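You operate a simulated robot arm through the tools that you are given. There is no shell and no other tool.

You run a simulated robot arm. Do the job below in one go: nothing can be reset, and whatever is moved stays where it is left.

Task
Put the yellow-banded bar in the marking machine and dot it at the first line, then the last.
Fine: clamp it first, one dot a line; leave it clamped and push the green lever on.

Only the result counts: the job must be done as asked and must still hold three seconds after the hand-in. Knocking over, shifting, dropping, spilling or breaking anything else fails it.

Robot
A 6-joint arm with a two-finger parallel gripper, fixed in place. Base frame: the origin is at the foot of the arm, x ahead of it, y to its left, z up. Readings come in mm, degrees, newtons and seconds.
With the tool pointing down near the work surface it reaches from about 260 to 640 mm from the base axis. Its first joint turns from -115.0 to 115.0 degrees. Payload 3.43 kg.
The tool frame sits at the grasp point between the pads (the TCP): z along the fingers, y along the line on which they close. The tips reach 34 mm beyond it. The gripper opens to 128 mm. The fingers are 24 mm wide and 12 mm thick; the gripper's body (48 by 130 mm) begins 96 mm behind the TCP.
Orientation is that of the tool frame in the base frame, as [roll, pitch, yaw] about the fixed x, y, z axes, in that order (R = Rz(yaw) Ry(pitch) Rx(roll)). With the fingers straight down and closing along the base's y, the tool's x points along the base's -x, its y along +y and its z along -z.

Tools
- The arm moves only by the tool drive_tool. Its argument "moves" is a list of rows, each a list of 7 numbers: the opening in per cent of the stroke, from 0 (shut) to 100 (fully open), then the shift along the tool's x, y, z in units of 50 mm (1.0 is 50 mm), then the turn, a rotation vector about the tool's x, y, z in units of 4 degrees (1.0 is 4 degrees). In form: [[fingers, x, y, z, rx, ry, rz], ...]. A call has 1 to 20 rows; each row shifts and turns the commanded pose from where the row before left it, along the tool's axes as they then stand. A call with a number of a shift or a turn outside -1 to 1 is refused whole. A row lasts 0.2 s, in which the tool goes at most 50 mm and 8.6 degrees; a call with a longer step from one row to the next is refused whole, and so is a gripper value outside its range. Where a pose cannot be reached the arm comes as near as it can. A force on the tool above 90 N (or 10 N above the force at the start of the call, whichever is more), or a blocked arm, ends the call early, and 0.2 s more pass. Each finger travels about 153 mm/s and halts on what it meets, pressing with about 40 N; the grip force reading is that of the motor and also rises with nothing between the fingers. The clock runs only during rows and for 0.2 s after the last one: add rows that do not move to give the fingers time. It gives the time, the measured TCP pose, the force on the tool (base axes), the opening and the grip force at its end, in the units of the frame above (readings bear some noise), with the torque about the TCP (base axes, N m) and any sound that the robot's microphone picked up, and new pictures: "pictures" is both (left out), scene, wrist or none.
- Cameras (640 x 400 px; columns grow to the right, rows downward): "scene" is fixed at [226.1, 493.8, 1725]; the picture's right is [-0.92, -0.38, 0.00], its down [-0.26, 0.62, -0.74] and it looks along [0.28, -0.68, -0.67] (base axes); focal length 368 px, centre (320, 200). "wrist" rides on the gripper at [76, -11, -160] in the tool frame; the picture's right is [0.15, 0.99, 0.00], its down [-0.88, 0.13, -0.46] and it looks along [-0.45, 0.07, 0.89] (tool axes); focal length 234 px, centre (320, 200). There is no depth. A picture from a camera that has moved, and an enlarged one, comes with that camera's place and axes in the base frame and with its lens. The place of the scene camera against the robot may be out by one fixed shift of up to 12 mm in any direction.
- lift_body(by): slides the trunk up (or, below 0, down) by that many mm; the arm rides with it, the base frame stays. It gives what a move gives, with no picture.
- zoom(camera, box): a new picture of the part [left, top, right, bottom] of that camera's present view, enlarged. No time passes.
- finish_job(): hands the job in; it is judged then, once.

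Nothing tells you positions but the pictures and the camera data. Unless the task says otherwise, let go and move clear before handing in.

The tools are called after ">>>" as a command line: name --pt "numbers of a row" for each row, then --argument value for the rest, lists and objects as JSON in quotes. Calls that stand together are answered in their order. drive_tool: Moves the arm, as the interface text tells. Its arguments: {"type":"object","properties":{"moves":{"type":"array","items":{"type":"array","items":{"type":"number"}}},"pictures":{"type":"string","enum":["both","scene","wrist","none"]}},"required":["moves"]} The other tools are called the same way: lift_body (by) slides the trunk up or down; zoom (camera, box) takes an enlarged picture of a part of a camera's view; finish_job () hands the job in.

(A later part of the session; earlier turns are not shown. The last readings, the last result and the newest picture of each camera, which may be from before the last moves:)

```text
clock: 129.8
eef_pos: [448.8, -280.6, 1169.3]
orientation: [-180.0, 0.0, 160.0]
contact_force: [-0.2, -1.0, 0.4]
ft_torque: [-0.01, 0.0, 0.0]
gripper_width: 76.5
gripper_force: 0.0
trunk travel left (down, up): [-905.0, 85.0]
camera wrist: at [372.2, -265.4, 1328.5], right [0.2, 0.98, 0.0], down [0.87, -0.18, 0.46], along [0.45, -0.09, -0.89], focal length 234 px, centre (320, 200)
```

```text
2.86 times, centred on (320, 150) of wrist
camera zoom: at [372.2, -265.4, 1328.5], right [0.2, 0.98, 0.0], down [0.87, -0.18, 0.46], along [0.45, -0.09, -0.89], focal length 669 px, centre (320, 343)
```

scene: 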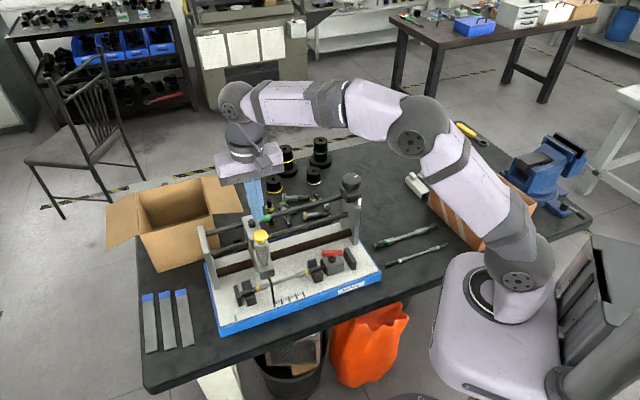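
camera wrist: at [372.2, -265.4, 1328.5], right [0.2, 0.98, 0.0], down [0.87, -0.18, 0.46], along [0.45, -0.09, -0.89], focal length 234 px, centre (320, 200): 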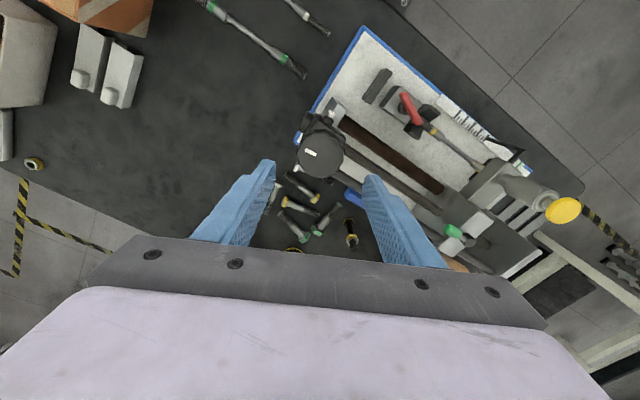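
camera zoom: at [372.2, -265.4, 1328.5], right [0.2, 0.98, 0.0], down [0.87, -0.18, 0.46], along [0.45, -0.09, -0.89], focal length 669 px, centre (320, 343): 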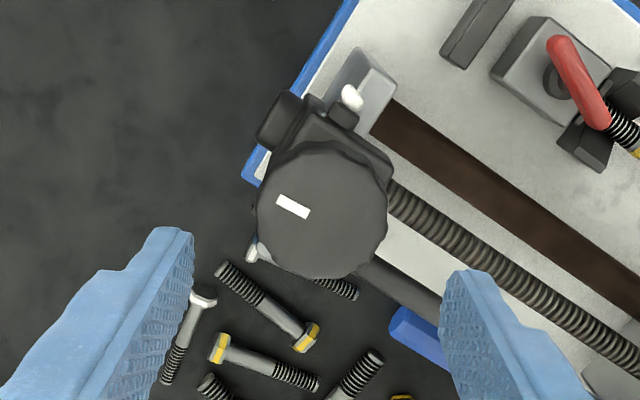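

>>> drive_tool --pt "60 0 0 0.8 0 0 0" --pt "60 0 0 0.8 0 0 0" --pt "60 0 0 0.43 0 0 0" --pt "40 0 0 0 0 0 0" --pt "20 0 0 0 0 0 0" --pt "20 0 0 0 0 0 0" --pt "20 0 0 0 0 0 0.9" --pt "20 0 0 0 0 0 0.9" --pt "20 0 0 0 0 0 0.9" --pt "20 0 0 0 0 0 0.9" --pt "20 0 0 0 0 0 0.9" --pt "20 0 0 0 0 0 0.9" --pt "20 0 0 0 0 0 0.9" --pt "20 0 0 0 0 0 0.9" --pt "20 0 0 0 0 0 0.9" --pt "20 0 0 0 0 0 0.9" --pt "20 0 0 0 0 0 0.9" --pt "20 0 0 0 0 0 0.9" --pt "20 0 0 0 0 0 0" --pictures "none"

>>> zoom --camera "scene" --box '[225, 275, 325, 325]'

```text
clock: 133.8
eef_pos: [449.7, -282.6, 1068.7]
orientation: [-180.0, 0.1, 116.7]
contact_force: [7.2, -4.3, 7.5]
ft_torque: [-0.32, 0.17, -0.05]
gripper_width: 53.5
gripper_force: 45.2
trunk travel left (down, up): [-905.0, 85.0]
```

```text
6.40 times, centred on (275, 300) of scene
camera zoom: at [226.1, 493.8, 1725.0], right [-0.92, -0.38, 0.0], down [-0.26, 0.62, -0.74], along [0.28, -0.68, -0.67], focal length 2357 px, centre (608, -440)
```

zoom: 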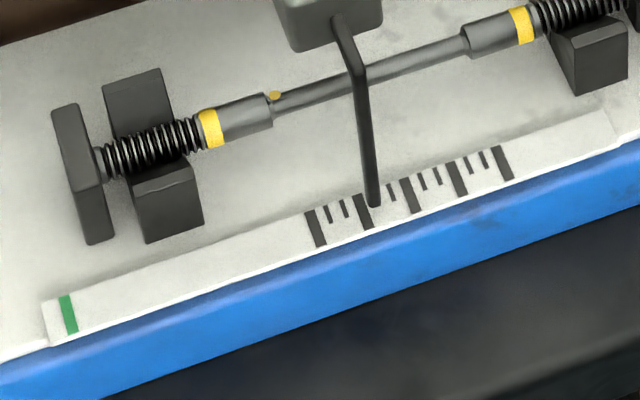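

>>> drive_tool --pt "20 0 0 0 0 0 0.9" --pt "20 0 0 0 0 0 0.9" --pt "20 0 0 0 0 0 0.9" --pt "20 0 0 0 0 0 0.9" --pt "20 0 0 0 0 0 0.9" --pt "20 0 0 0 0 0 0.9" --pt "20 0 0 0 0 0 0.9" --pt "20 0 0 0 0 0 0.9" --pt "20 0 0 0 0 0 0.9" --pt "20 0 0 0 0 0 0.9" --pt "20 0 0 0 0 0 0.9" --pt "20 0 0 0 0 0 0.9" --pt "20 0 0 0 0 0 0.9" --pt "20 0 0 0 0 0 0.9" --pt "20 0 0 0 0 0 0.9" --pt "20 0 0 0 0 0 0.9" --pt "20 0 0 0 0 0 0.9" --pt "20 0 0 0 0 0 0.9" --pt "20 0 0 0 0 0 0.9" --pt "20 0 0 0 0 0 0" --pictures "none"

>>> zoom --camera "scene" --box '[225, 275, 325, 325]'

>>> zoom --camera "scene" --box '[280, 280, 320, 315]'

```text
clock: 138.0
eef_pos: [447.6, -282.0, 1066.8]
orientation: [-179.9, 0.0, 48.4]
contact_force: [-3.8, -3.8, 5.3]
ft_torque: [-0.03, -0.36, 0.01]
gripper_width: 53.4
gripper_force: 44.7
trunk travel left (down, up): [-905.0, 85.0]
```

```text
6.40 times, centred on (275, 300) of scene
camera zoom: at [226.1, 493.8, 1725.0], right [-0.92, -0.38, 0.0], down [-0.26, 0.62, -0.74], along [0.28, -0.68, -0.67], focal length 2357 px, centre (608, -440)
```

zoom: 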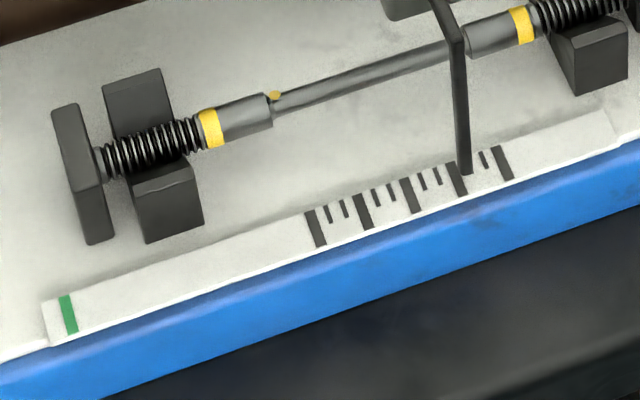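

```text
11.43 times, centred on (300, 298) of scene
camera zoom: at [226.1, 493.8, 1725.0], right [-0.92, -0.38, 0.0], down [-0.26, 0.62, -0.74], along [0.28, -0.68, -0.67], focal length 4210 px, centre (549, -914)
```

zoom: 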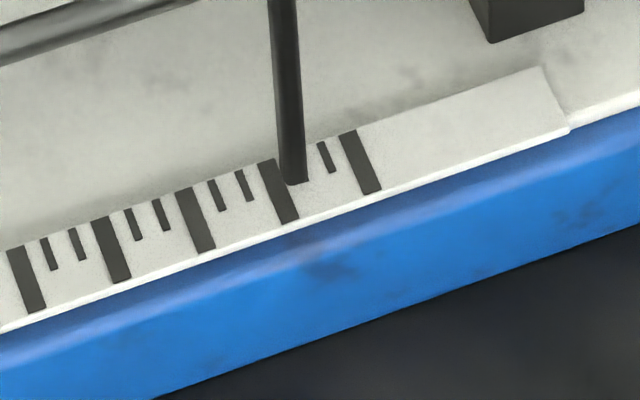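

About 16.7 mm remain to the last line. I'll turn 26° and check.

>>> drive_tool --pt "20 0 0 0 0 0 0.8" --pt "20 0 0 0 0 0 0.8" --pt "20 0 0 0 0 0 0.8" --pt "20 0 0 0 0 0 0.8" --pt "20 0 0 0 0 0 0.8" --pt "20 0 0 0 0 0 0.8" --pt "20 0 0 0 0 0 0.8" --pt "20 0 0 0 0 0 0.8" --pt "20 0 0 0 0 0 0" --pt "20 0 0 0 0 0 0" --pictures "none"

>>> zoom --camera "scene" --box '[280, 280, 320, 315]'

```text
clock: 140.2
eef_pos: [446.3, -280.7, 1068.3]
orientation: [179.9, 0.0, 22.9]
contact_force: [-9.0, -1.3, 4.7]
ft_torque: [-0.25, 0.27, 0.01]
gripper_width: 53.6
gripper_force: 45.4
trunk travel left (down, up): [-905.0, 85.0]
```

```text
11.43 times, centred on (300, 298) of scene
camera zoom: at [226.1, 493.8, 1725.0], right [-0.92, -0.38, 0.0], down [-0.26, 0.62, -0.74], along [0.28, -0.68, -0.67], focal length 4210 px, centre (549, -914)
```

zoom: 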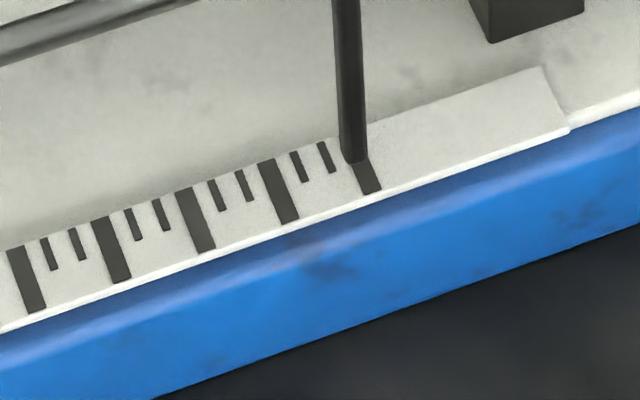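

>>> drive_tool --pt "20 0 0 0 0 0 0.43" --pt "20 0 0 0 0 0 0" --pt "20 0 0 0 0 0 0" --pictures "none"

>>> zoom --camera "scene" --box '[280, 280, 320, 315]'

```text
clock: 141.0
eef_pos: [446.1, -280.0, 1066.9]
orientation: [-180.0, -0.1, 21.0]
contact_force: [-8.5, -0.8, 2.5]
ft_torque: [-0.11, 0.16, -0.04]
gripper_width: 53.3
gripper_force: 44.9
trunk travel left (down, up): [-905.0, 85.0]
```

```text
11.43 times, centred on (300, 298) of scene
camera zoom: at [226.1, 493.8, 1725.0], right [-0.92, -0.38, 0.0], down [-0.26, 0.62, -0.74], along [0.28, -0.68, -0.67], focal length 4210 px, centre (549, -914)
```

zoom: 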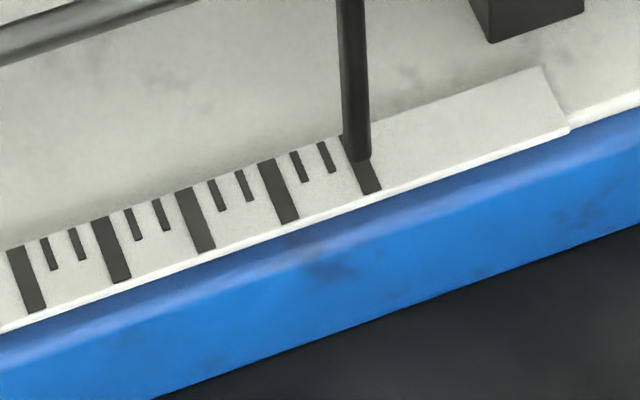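

Now I'll release and verify from above as before.

>>> drive_tool --pt "40 0 0 0 0 0 0" --pt "60 0 0 0 0 0 0" --pt "60 0 0 -0.9 0 0 0" --pt "60 0 0 -0.9 0 0 -0.9" --pt "60 0 0 -0.2 0 0 -1" --pt "60 0 0 0 0 0 -1" --pt "60 0 0 0 0 0 -1" --pt "60 0 0 0 0 0 -1" --pt "60 0 0 0 0 0 -1" --pt "60 0 0 0 0 0 -1" --pt "60 0 0 0 0 0 -1" --pt "60 0 0 0 0 0 -1" --pt "60 0 0 0 0 0 -1" --pt "60 0 0 0 0 0 -1" --pt "60 0 0 0 0 0 -1" --pt "60 0 0 0 0 0 -1" --pt "60 0 0 0 0 0 -1" --pt "60 0 0 0 0 0 -1" --pt "60 0 0 0 0 0 -1" --pt "60 0 0 0 0 0 -1" --pictures "none"

>>> drive_tool --pt "60 0 0 0 0 0 -1" --pt "60 0 0 0 0 0 -1" --pt "60 0 0 0 0 0 -1" --pt "60 0 0 0 0 0 -1" --pt "60 0 0 0 0 0 -1" --pt "60 0 0 0 0 0 -1" --pt "60 0 0 0 0 0 -1" --pt "60 0 0 0 0 0 -1" --pt "60 0 0 0 0 0 -1" --pt "60 0 0 0 0 0 -1" --pt "60 0 0 0 0 0 -1" --pt "60 0 0 0 0 0 -0.6" --pt "60 0 0 0 0 0 0" --pictures "none"

```text
clock: 145.2
eef_pos: [448.5, -279.7, 1168.0]
orientation: [-180.0, 0.0, 88.8]
contact_force: [0.1, -0.2, 0.7]
ft_torque: [0.02, 0.01, -0.01]
gripper_width: 76.9
gripper_force: 0.1
trunk travel left (down, up): [-905.0, 85.0]
```

```text
clock: 148.0
eef_pos: [449.9, -281.6, 1167.2]
orientation: [180.0, 0.0, 135.1]
contact_force: [0.0, 0.2, -0.6]
ft_torque: [-0.01, 0.02, 0.01]
gripper_width: 77.0
gripper_force: 0.1
trunk travel left (down, up): [-905.0, 85.0]
```

>>> drive_tool --pt "60 0.367 0.74 0 0 0 0" --pt "60 0.367 0.74 0 0 0 0" --pt "60 0.367 0.74 0 0 0 0" --pt "60 0.367 0.74 0 0 0 0" --pt "60 0.367 0.74 0 0 0 0" --pt "60 0.367 0.74 0 0 0 0" --pt "60 0 0 0 0 0 0" --pictures "wrist"

>>> zoom --camera "wrist" --box '[220, 80, 420, 220]'

>>> zoom --camera "wrist" --box '[300, 80, 340, 105]'

>>> zoom --camera "scene" --box '[280, 280, 320, 315]'

```text
clock: 149.6
eef_pos: [526.8, -45.6, 1169.8]
orientation: [180.0, 0.0, 135.0]
contact_force: [0.1, 1.1, -0.1]
ft_torque: [0.01, -0.04, 0.0]
gripper_width: 76.8
gripper_force: 0.1
trunk travel left (down, up): [-905.0, 85.0]
camera wrist: at [464.2, -0.2, 1328.0], right [0.6, 0.8, 0.0], down [0.71, -0.53, 0.46], along [0.37, -0.27, -0.89], focal length 234 px, centre (320, 200)
```

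wrist: 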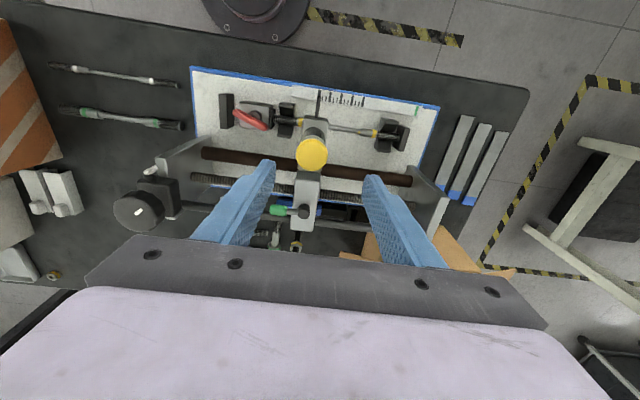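

```text
2.86 times, centred on (320, 150) of wrist
camera zoom: at [464.2, -0.2, 1328.0], right [0.6, 0.8, 0.0], down [0.71, -0.53, 0.46], along [0.37, -0.27, -0.89], focal length 669 px, centre (320, 343)
```

zoom: 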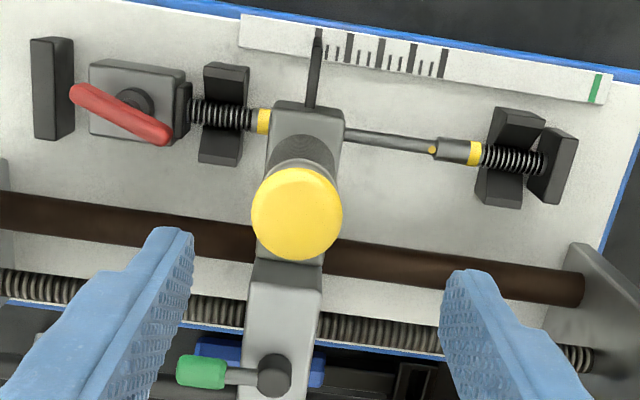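

```text
16.00 times, centred on (320, 92) of wrist
camera zoom: at [464.2, -0.2, 1328.0], right [0.6, 0.8, 0.0], down [0.71, -0.53, 0.46], along [0.37, -0.27, -0.89], focal length 3747 px, centre (320, 1920)
```

zoom: 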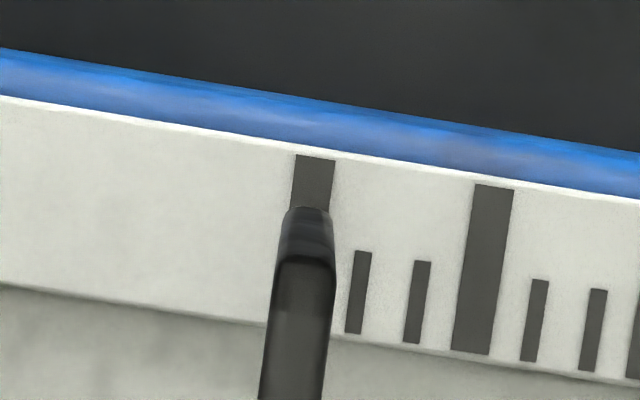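

```text
11.43 times, centred on (300, 298) of scene
camera zoom: at [226.1, 493.8, 1725.0], right [-0.92, -0.38, 0.0], down [-0.26, 0.62, -0.74], along [0.28, -0.68, -0.67], focal length 4210 px, centre (549, -914)
```

zoom: 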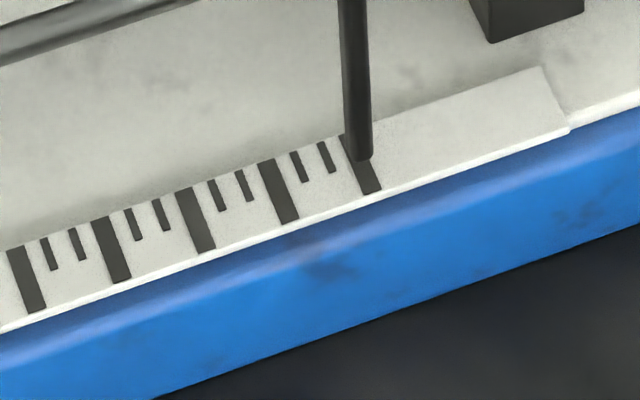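

The pointer is on the last line to within 0.3 mm, and the first dot is visible on the bar. I'll move above the button and press once.

>>> drive_tool --pt "0 0.052 -0.192 0 0 0 0" --pt "0 0 0 0 0 0 0" --pt "0 0 0 0.5 0 0 0" --pt "0 0 0 0.5 0 0 0" --pt "0 0 0 0 0 0 0" --pictures "wrist"

>>> zoom --camera "wrist" --box '[220, 80, 420, 220]'

>>> zoom --camera "scene" --box '[240, 190, 330, 290]'

```text
clock: 150.8
eef_pos: [517.1, -51.2, 1116.9]
orientation: [-180.0, 0.1, 135.0]
contact_force: [0.0, -0.6, 0.0]
ft_torque: [-0.01, 0.03, 0.01]
gripper_width: 0.1
gripper_force: 33.0
trunk travel left (down, up): [-905.0, 85.0]
camera wrist: at [455.0, -4.8, 1277.0], right [0.59, 0.8, 0.0], down [0.72, -0.53, 0.46], along [0.37, -0.27, -0.89], focal length 234 px, centre (320, 200)
```

wrist: 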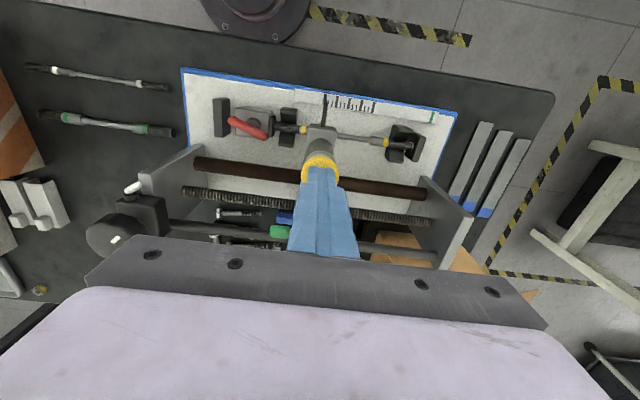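

```text
2.86 times, centred on (320, 150) of wrist
camera zoom: at [455.0, -4.8, 1277.0], right [0.59, 0.8, 0.0], down [0.72, -0.53, 0.46], along [0.37, -0.27, -0.89], focal length 669 px, centre (320, 343)
```

zoom: 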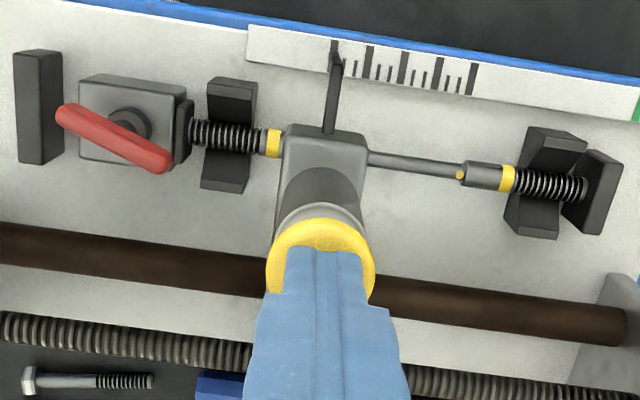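

```text
4.00 times, centred on (285, 240) of scene
camera zoom: at [226.1, 493.8, 1725.0], right [-0.92, -0.38, 0.0], down [-0.26, 0.62, -0.74], along [0.28, -0.68, -0.67], focal length 1473 px, centre (460, 40)
```

zoom: 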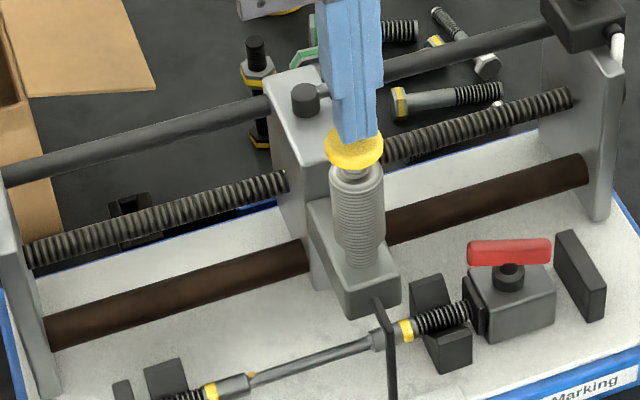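

Well centred. Pressing down now in one stroke, checking force near the bottom.

>>> drive_tool --pt "0 0 0 0.16 0 0 0" --pt "0 0 0 0.1 0 0 0" --pt "0 0 0 0.1 0 0 0" --pt "0 0 0 0.1 0 0 0" --pt "0 0 0 0.1 0 0 0" --pt "0 0 0 0.1 0 0 0" --pt "0 0 0 0.06 0 0 0" --pt "0 0 0 0 0 0 0" --pictures "none"

>>> zoom --camera "scene" --box '[260, 250, 320, 310]'

```text
clock: 152.6
eef_pos: [517.6, -50.9, 1082.2]
orientation: [179.9, 0.0, 135.2]
contact_force: [2.1, 2.4, 7.4]
ft_torque: [0.05, -0.09, 0.01]
gripper_width: 0.0
gripper_force: 32.8
trunk travel left (down, up): [-905.0, 85.0]
```

```text
6.67 times, centred on (290, 280) of scene
camera zoom: at [226.1, 493.8, 1725.0], right [-0.92, -0.38, 0.0], down [-0.26, 0.62, -0.74], along [0.28, -0.68, -0.67], focal length 2456 px, centre (520, -333)
```

zoom: 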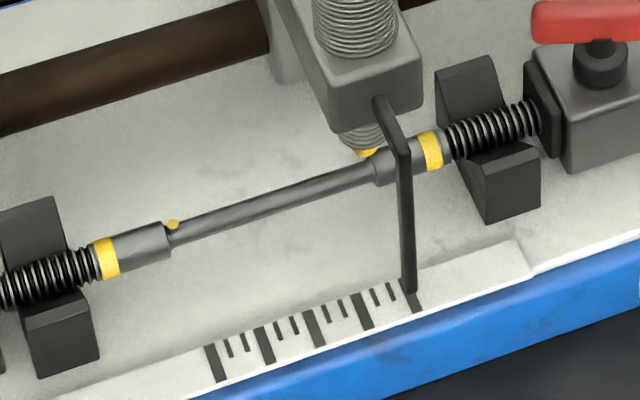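

>>> drive_tool --pt "0 0 0 0.08 0 0 0" --pt "0 0 0 0.06 0 0 0" --pt "0 0 0 0.06 0 0 0" --pt "0 0 0 0 0 0 0" --pictures "none"

>>> zoom --camera "scene" --box '[260, 250, 320, 310]'

```text
clock: 153.6
eef_pos: [518.8, -48.5, 1071.4]
orientation: [180.0, 0.1, 135.1]
contact_force: [3.4, 0.2, 11.3]
ft_torque: [0.01, -0.14, 0.0]
gripper_width: 0.1
gripper_force: 33.0
trunk travel left (down, up): [-905.0, 85.0]
```

```text
6.67 times, centred on (290, 280) of scene
camera zoom: at [226.1, 493.8, 1725.0], right [-0.92, -0.38, 0.0], down [-0.26, 0.62, -0.74], along [0.28, -0.68, -0.67], focal length 2456 px, centre (520, -333)
```

zoom: 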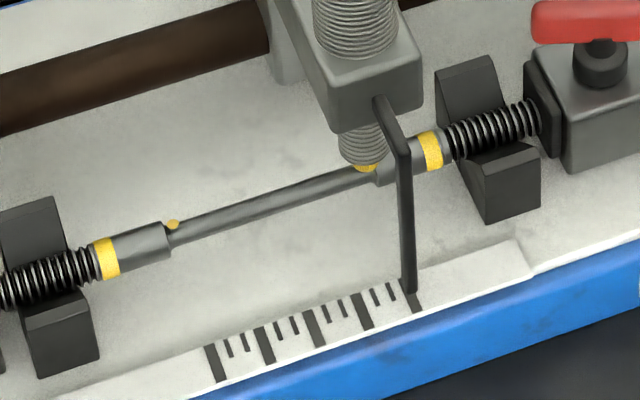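

>>> drive_tool --pt "0 0 0 0.06 0 0 0" --pt "0 0 0 0.06 0 0 0" --pt "0 0 0 0.05 0 0 0" --pt "0 0 0 0 0 0 0" --pictures "none"

```text
clock: 154.6
eef_pos: [518.7, -49.8, 1071.4]
orientation: [179.3, 0.9, 135.1]
contact_force: [-1.6, 4.2, 52.7]
ft_torque: [0.32, 0.37, 0.06]
gripper_width: 0.1
gripper_force: 33.0
trunk travel left (down, up): [-905.0, 85.0]
```

Same hard stop, at 53 N. I'll release fully and check the dot.

>>> drive_tool --pt "0 0 0 -0.5 0 0 0" --pt "0 0 0 -0.8 0 0 0" --pt "0 0 0 -0.8 0 0 0" --pt "0 0 0 0 0 0 0" --pictures "wrist"

>>> zoom --camera "scene" --box '[260, 250, 320, 310]'

>>> zoom --camera "scene" --box '[210, 190, 370, 320]'

>>> zoom --camera "wrist" --box '[220, 80, 420, 220]'

```text
clock: 155.6
eef_pos: [518.4, -48.6, 1168.4]
orientation: [-179.9, -0.2, 135.2]
contact_force: [0.0, -0.2, -0.2]
ft_torque: [0.02, -0.02, 0.02]
gripper_width: 0.1
gripper_force: 32.7
trunk travel left (down, up): [-905.0, 85.0]
camera wrist: at [456.6, -4.0, 1328.2], right [0.6, 0.8, 0.0], down [0.72, -0.53, 0.45], along [0.37, -0.27, -0.89], focal length 234 px, centre (320, 200)
```

wrist: 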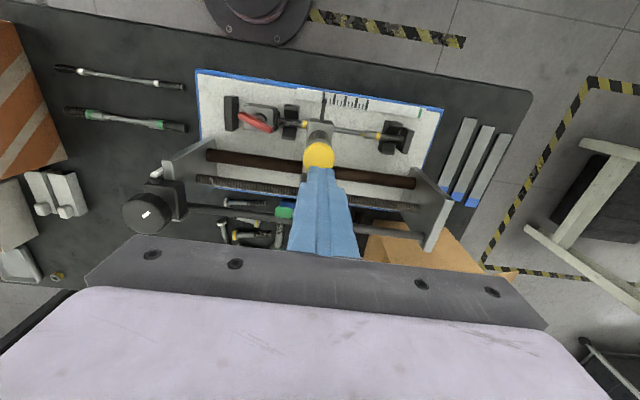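

```text
6.67 times, centred on (290, 280) of scene
camera zoom: at [226.1, 493.8, 1725.0], right [-0.92, -0.38, 0.0], down [-0.26, 0.62, -0.74], along [0.28, -0.68, -0.67], focal length 2456 px, centre (520, -333)
```

zoom: 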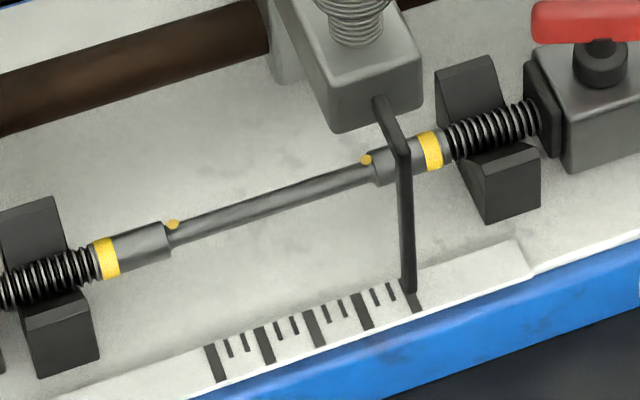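

```text
3.08 times, centred on (290, 255) of scene
camera zoom: at [226.1, 493.8, 1725.0], right [-0.92, -0.38, 0.0], down [-0.26, 0.62, -0.74], along [0.28, -0.68, -0.67], focal length 1133 px, centre (412, 31)
```

zoom: 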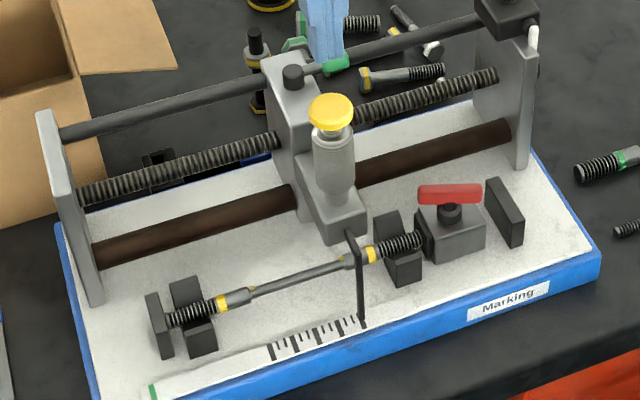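

```text
2.86 times, centred on (320, 150) of wrist
camera zoom: at [456.6, -4.0, 1328.2], right [0.6, 0.8, 0.0], down [0.72, -0.53, 0.45], along [0.37, -0.27, -0.89], focal length 669 px, centre (320, 343)
```

zoom: 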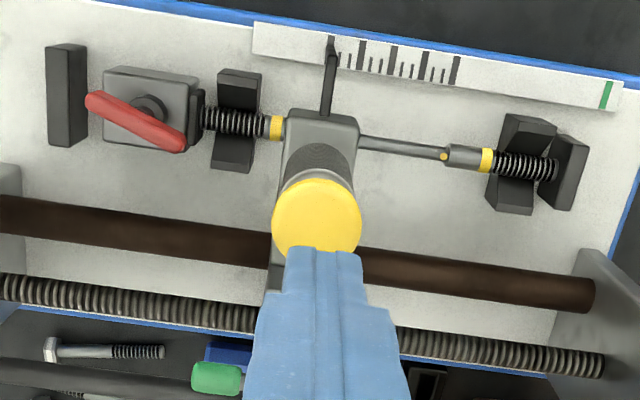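

Both dots are on the bar, one at each line. Next I'll look closely at the green lever on the carriage top to see how it moves.

>>> drive_tool --pt "60 -0.9 0 0 0 0 0" --pt "60 -0.9 -0.3 0 0 0 0" --pt "60 -0.4 -0.3 0 0 0 0" --pt "60 0 0 0 0 0 0" --pictures "both"

>>> zoom --camera "wrist" --box '[260, 90, 380, 200]'

>>> zoom --camera "scene" --box '[260, 190, 320, 240]'

```text
clock: 156.6
eef_pos: [574.6, -148.7, 1167.3]
orientation: [-180.0, 0.0, 135.2]
contact_force: [-1.2, 0.5, -0.6]
ft_torque: [-0.01, -0.02, 0.0]
gripper_width: 76.8
gripper_force: 0.0
trunk travel left (down, up): [-905.0, 85.0]
camera wrist: at [512.9, -103.6, 1328.0], right [0.59, 0.8, 0.0], down [0.72, -0.53, 0.46], along [0.37, -0.27, -0.89], focal length 234 px, centre (320, 200)
```

scene: 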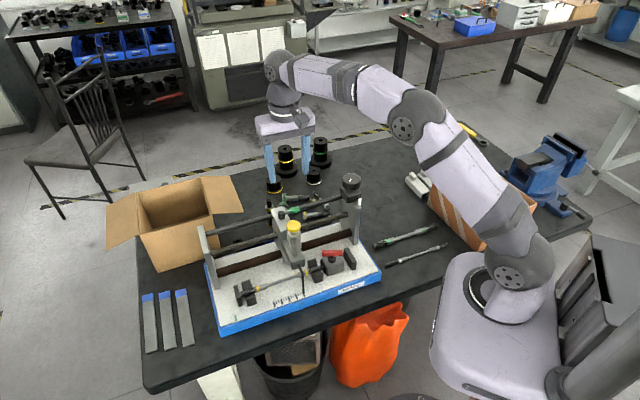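
wrist: 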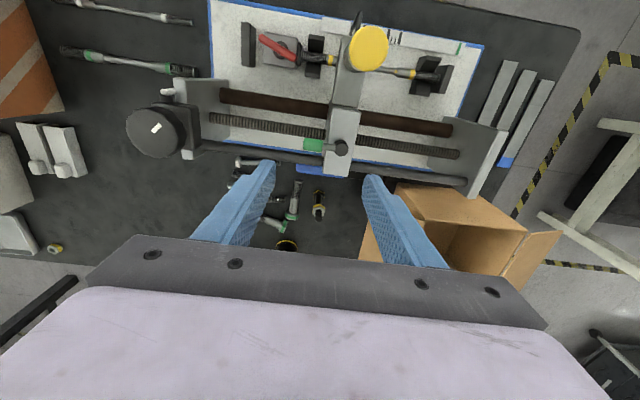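

```text
3.64 times, centred on (320, 145) of wrist
camera zoom: at [512.9, -103.6, 1328.0], right [0.59, 0.8, 0.0], down [0.72, -0.53, 0.46], along [0.37, -0.27, -0.89], focal length 852 px, centre (320, 400)
```

zoom: 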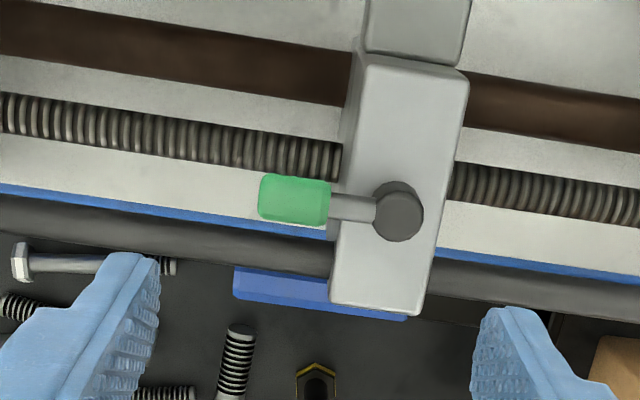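

```text
8.00 times, centred on (290, 215) of scene
camera zoom: at [226.1, 493.8, 1725.0], right [-0.92, -0.38, 0.0], down [-0.26, 0.62, -0.74], along [0.28, -0.68, -0.67], focal length 2947 px, centre (560, 80)
```

zoom: 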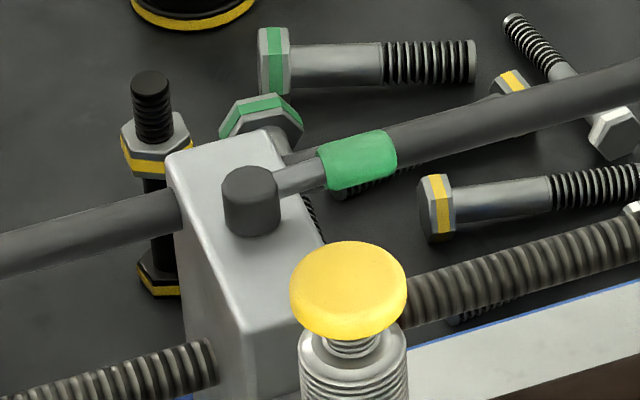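

The lever is a horizontal arm on a vertical pivot, with its green grip near p≈291, q≈514, z≈1010. I'll come down beside it on the front side with closed fingers and push away from the front, watching for resistance.

>>> drive_tool --pt "0 0.55 -0.26 0 0 0 0" --pt "0 0 0 0 0 0 0" --pt "0 0 0 0.9 0 0 0" --pt "0 0 0 0.9 0 0 0" --pt "0 0 0 0 0 0 0" --pictures "both"

>>> zoom --camera "wrist" --box '[220, 100, 420, 240]'

>>> zoom --camera "scene" --box '[260, 180, 330, 240]'

```text
clock: 157.8
eef_pos: [545.6, -138.7, 1078.6]
orientation: [179.9, 0.1, 135.0]
contact_force: [0.4, 0.7, 0.3]
ft_torque: [0.02, -0.03, -0.02]
gripper_width: 0.0
gripper_force: 33.1
trunk travel left (down, up): [-905.0, 85.0]
camera wrist: at [482.2, -92.3, 1237.6], right [0.59, 0.8, 0.0], down [0.72, -0.53, 0.46], along [0.37, -0.27, -0.89], focal length 234 px, centre (320, 200)
```

scene: 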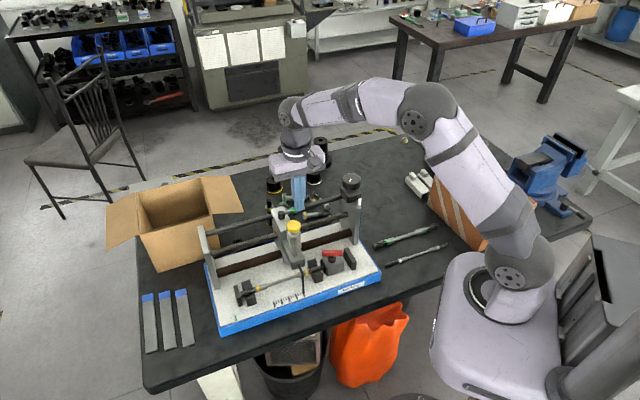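
wrist: 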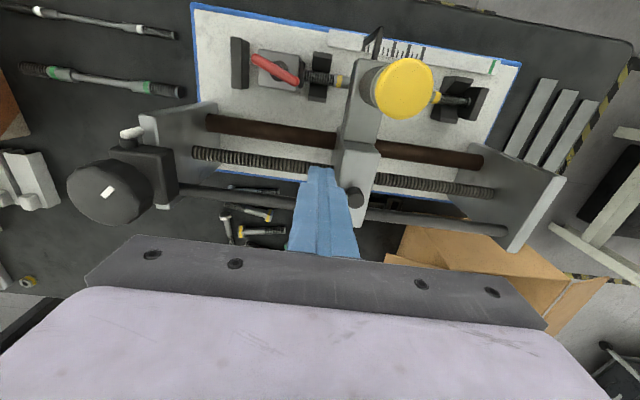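

```text
2.86 times, centred on (320, 170) of wrist
camera zoom: at [482.2, -92.3, 1237.6], right [0.59, 0.8, 0.0], down [0.72, -0.53, 0.46], along [0.37, -0.27, -0.89], focal length 669 px, centre (320, 286)
```

zoom: 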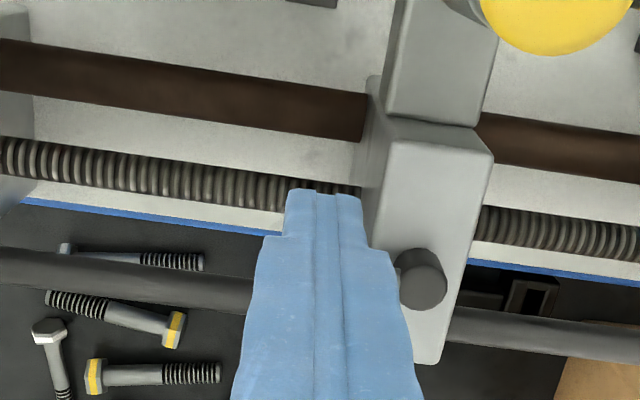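

```text
6.67 times, centred on (295, 210) of scene
camera zoom: at [226.1, 493.8, 1725.0], right [-0.92, -0.38, 0.0], down [-0.26, 0.62, -0.74], along [0.28, -0.68, -0.67], focal length 2456 px, centre (487, 133)
```

zoom: 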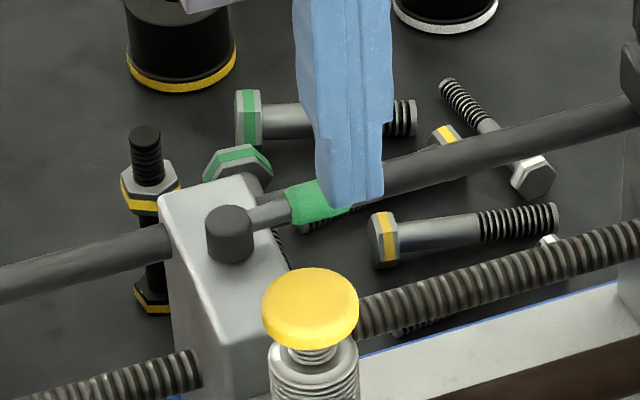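

>>> drive_tool --pt "0 0 0 0.5 0 0 0" --pt "0 0 0 0.41 0 0 0" --pt "0 0 0 0 0 0 0" --pictures "none"

>>> drive_tool --pt "0 -0.08 0 0 0 0 0" --pt "0 -0.06 0 0 0 0 0" --pt "0 0 0 0 0 0 0" --pictures "scene"

>>> zoom --camera "scene" --box '[260, 180, 330, 240]'

```text
clock: 158.6
eef_pos: [545.6, -139.9, 1033.2]
orientation: [180.0, 0.0, 135.0]
contact_force: [-0.1, 0.9, -0.5]
ft_torque: [-0.02, 0.0, 0.03]
gripper_width: 0.0
gripper_force: 33.1
trunk travel left (down, up): [-905.0, 85.0]
```

```text
clock: 159.4
eef_pos: [550.9, -143.6, 1033.4]
orientation: [-180.0, 0.0, 135.1]
contact_force: [0.1, -0.5, 0.1]
ft_torque: [0.03, -0.06, 0.04]
gripper_width: 0.0
gripper_force: 33.2
trunk travel left (down, up): [-905.0, 85.0]
```

scene: 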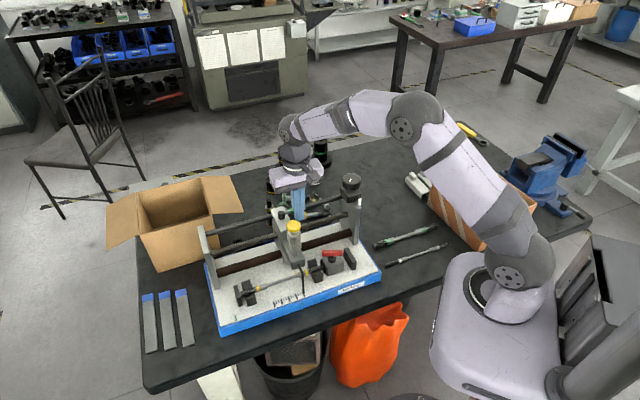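

```text
6.67 times, centred on (295, 210) of scene
camera zoom: at [226.1, 493.8, 1725.0], right [-0.92, -0.38, 0.0], down [-0.26, 0.62, -0.74], along [0.28, -0.68, -0.67], focal length 2456 px, centre (487, 133)
```

zoom: 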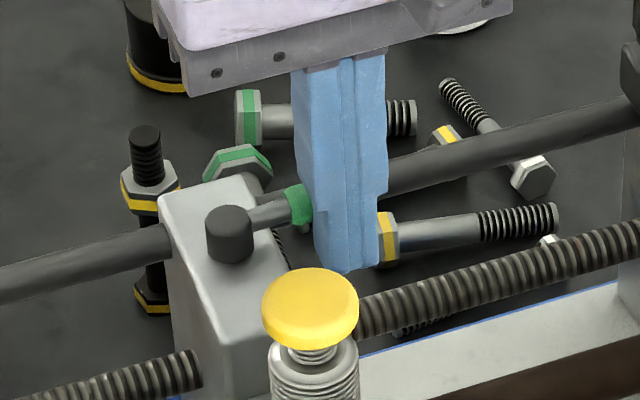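

>>> drive_tool --pt "0 -0.05 0 0 0 0 0" --pt "0 -0.05 0 0 0 0 0" --pt "0 0 0 0 0 0 0" --pictures "none"

>>> zoom --camera "scene" --box '[260, 180, 330, 240]'

```text
clock: 160.2
eef_pos: [555.8, -147.6, 1032.6]
orientation: [179.9, 0.0, 135.1]
contact_force: [-2.1, 1.3, 0.9]
ft_torque: [-0.01, 0.06, -0.01]
gripper_width: 0.2
gripper_force: 32.6
trunk travel left (down, up): [-905.0, 85.0]
```

```text
6.67 times, centred on (295, 210) of scene
camera zoom: at [226.1, 493.8, 1725.0], right [-0.92, -0.38, 0.0], down [-0.26, 0.62, -0.74], along [0.28, -0.68, -0.67], focal length 2456 px, centre (487, 133)
```

zoom: 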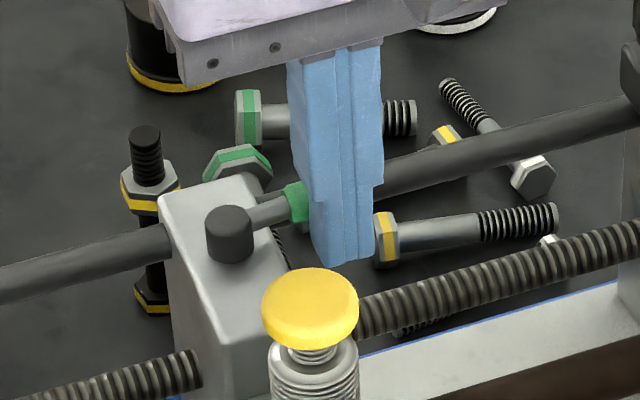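

>>> drive_tool --pt "0 -0.05 0 0 0 0 0" --pt "0 -0.05 0 0 0 0 0" --pt "0 0 0 0 0 0 0" --pictures "none"

>>> zoom --camera "scene" --box '[260, 180, 330, 240]'

```text
clock: 161.0
eef_pos: [558.0, -149.9, 1032.7]
orientation: [-179.9, -0.1, 135.2]
contact_force: [-3.2, 0.6, -1.2]
ft_torque: [-0.03, 0.08, 0.02]
gripper_width: 0.0
gripper_force: 33.5
trunk travel left (down, up): [-905.0, 85.0]
```

```text
6.67 times, centred on (295, 210) of scene
camera zoom: at [226.1, 493.8, 1725.0], right [-0.92, -0.38, 0.0], down [-0.26, 0.62, -0.74], along [0.28, -0.68, -0.67], focal length 2456 px, centre (487, 133)
```

zoom: 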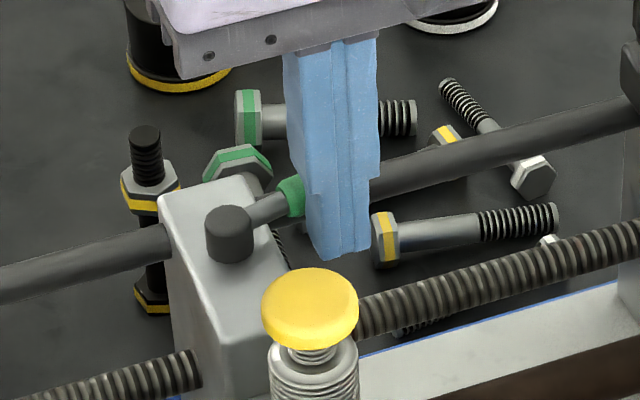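

The lever swings freely away from the front. I'll keep pushing it around its arc.

>>> drive_tool --pt "0 -0.08 0 -0.04 0 0 0" --pt "0 -0.08 0 0 0 0 0" --pt "0 -0.08 0 0 0 0 0" --pt "0 0 0 0 0 0 0" --pictures "none"

>>> zoom --camera "scene" --box '[260, 180, 330, 240]'

```text
clock: 162.0
eef_pos: [567.2, -161.0, 1035.2]
orientation: [-180.0, 0.1, 135.0]
contact_force: [0.6, 0.1, 0.8]
ft_torque: [-0.01, -0.04, -0.02]
gripper_width: 0.1
gripper_force: 32.8
trunk travel left (down, up): [-905.0, 85.0]
```

```text
6.67 times, centred on (295, 210) of scene
camera zoom: at [226.1, 493.8, 1725.0], right [-0.92, -0.38, 0.0], down [-0.26, 0.62, -0.74], along [0.28, -0.68, -0.67], focal length 2456 px, centre (487, 133)
```

zoom: 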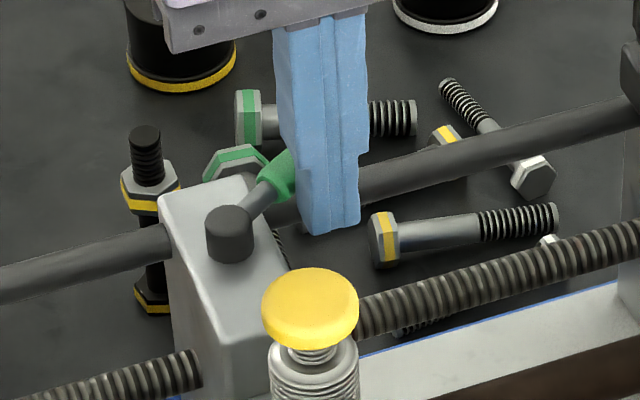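

>>> drive_tool --pt "0 -0.1 0.02 -0.05 0 0 0" --pt "0 -0.1 0.02 -0.05 0 0 0" --pt "0 -0.1 0.03 0 0 0 0" --pt "0 -0.1 0.03 0 0 0 0" --pt "0 0 0 0 0 0 0" --pictures "wrist"

>>> zoom --camera "scene" --box '[260, 180, 330, 240]'

>>> zoom --camera "wrist" --box '[220, 100, 420, 240]'

```text
clock: 163.2
eef_pos: [584.7, -171.5, 1039.2]
orientation: [-179.9, 0.1, 135.1]
contact_force: [-0.9, 0.6, -0.3]
ft_torque: [-0.02, 0.02, 0.02]
gripper_width: 0.1
gripper_force: 32.9
trunk travel left (down, up): [-905.0, 85.0]
camera wrist: at [522.2, -125.0, 1199.2], right [0.6, 0.8, 0.0], down [0.71, -0.53, 0.46], along [0.37, -0.27, -0.89], focal length 234 px, centre (320, 200)
```

wrist: 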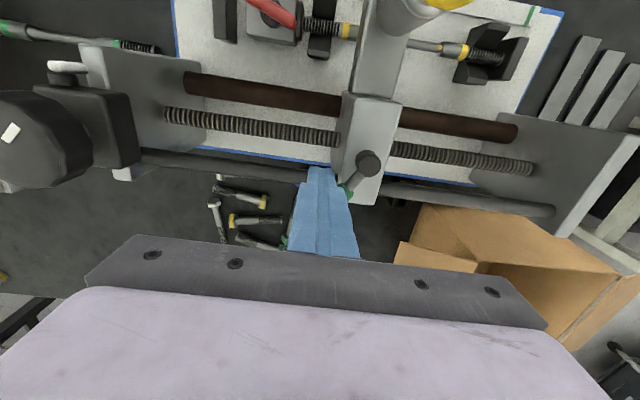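

```text
6.67 times, centred on (295, 210) of scene
camera zoom: at [226.1, 493.8, 1725.0], right [-0.92, -0.38, 0.0], down [-0.26, 0.62, -0.74], along [0.28, -0.68, -0.67], focal length 2456 px, centre (487, 133)
```

zoom: 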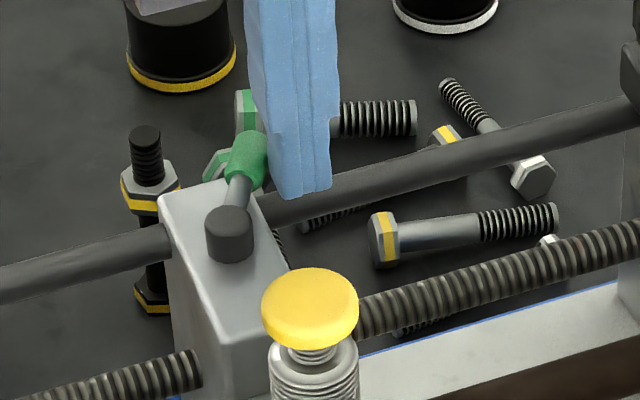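

```text
2.86 times, centred on (320, 170) of wrist
camera zoom: at [522.2, -125.0, 1199.2], right [0.6, 0.8, 0.0], down [0.71, -0.53, 0.46], along [0.37, -0.27, -0.89], focal length 669 px, centre (320, 286)
```

zoom: 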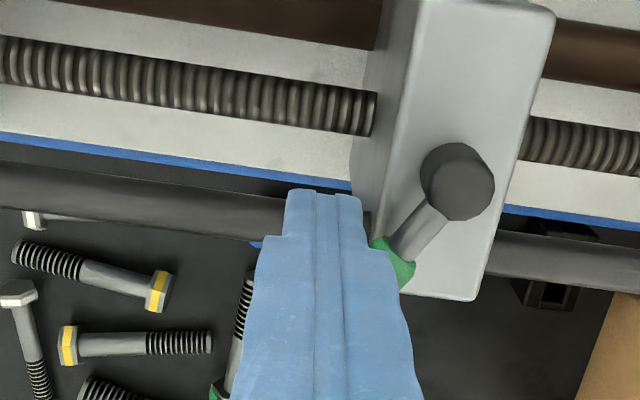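

The lever is at about 60°. I'll continue around until it reaches its stop.

>>> drive_tool --pt "0 -0.15 0.05 0 0 0 0" --pt "0 -0.15 0.05 0 0 0 0" --pt "0 -0.1 0.06 0 0 0 0" --pt "0 0 0 0 0 0 0" --pictures "none"

>>> zoom --camera "scene" --box '[260, 180, 330, 240]'

>>> zoom --camera "wrist" --box '[220, 100, 420, 240]'

```text
clock: 164.2
eef_pos: [589.1, -171.2, 1041.3]
orientation: [-179.1, -1.7, 135.1]
contact_force: [-47.5, 21.7, -0.1]
ft_torque: [0.56, 1.23, 0.29]
gripper_width: 0.2
gripper_force: 32.9
trunk travel left (down, up): [-905.0, 85.0]
```

```text
6.67 times, centred on (295, 210) of scene
camera zoom: at [226.1, 493.8, 1725.0], right [-0.92, -0.38, 0.0], down [-0.26, 0.62, -0.74], along [0.28, -0.68, -0.67], focal length 2456 px, centre (487, 133)
```

zoom: 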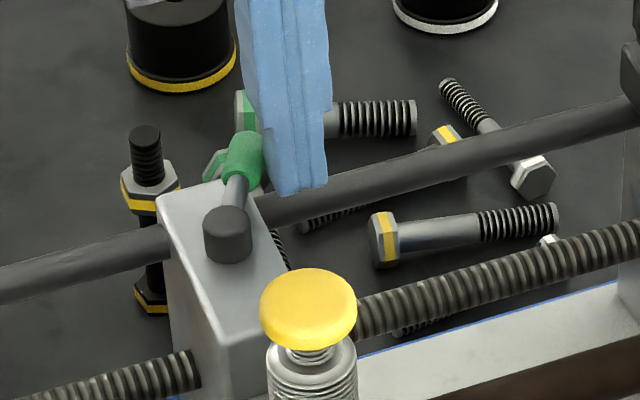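

```text
2.86 times, centred on (320, 170) of wrist
camera zoom: at [530.7, -127.9, 1201.8], right [0.59, 0.8, -0.01], down [0.73, -0.53, 0.43], along [0.34, -0.26, -0.9], focal length 669 px, centre (320, 286)
```

zoom: 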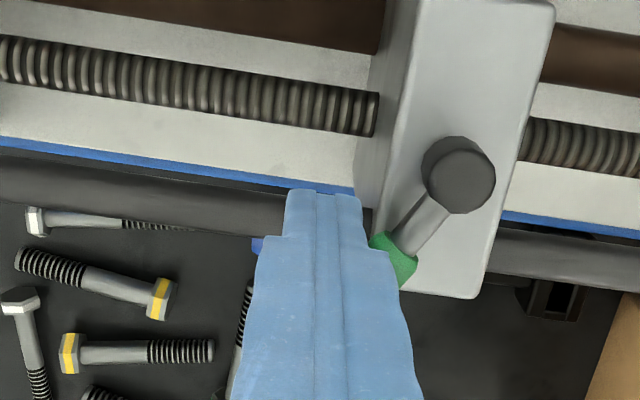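

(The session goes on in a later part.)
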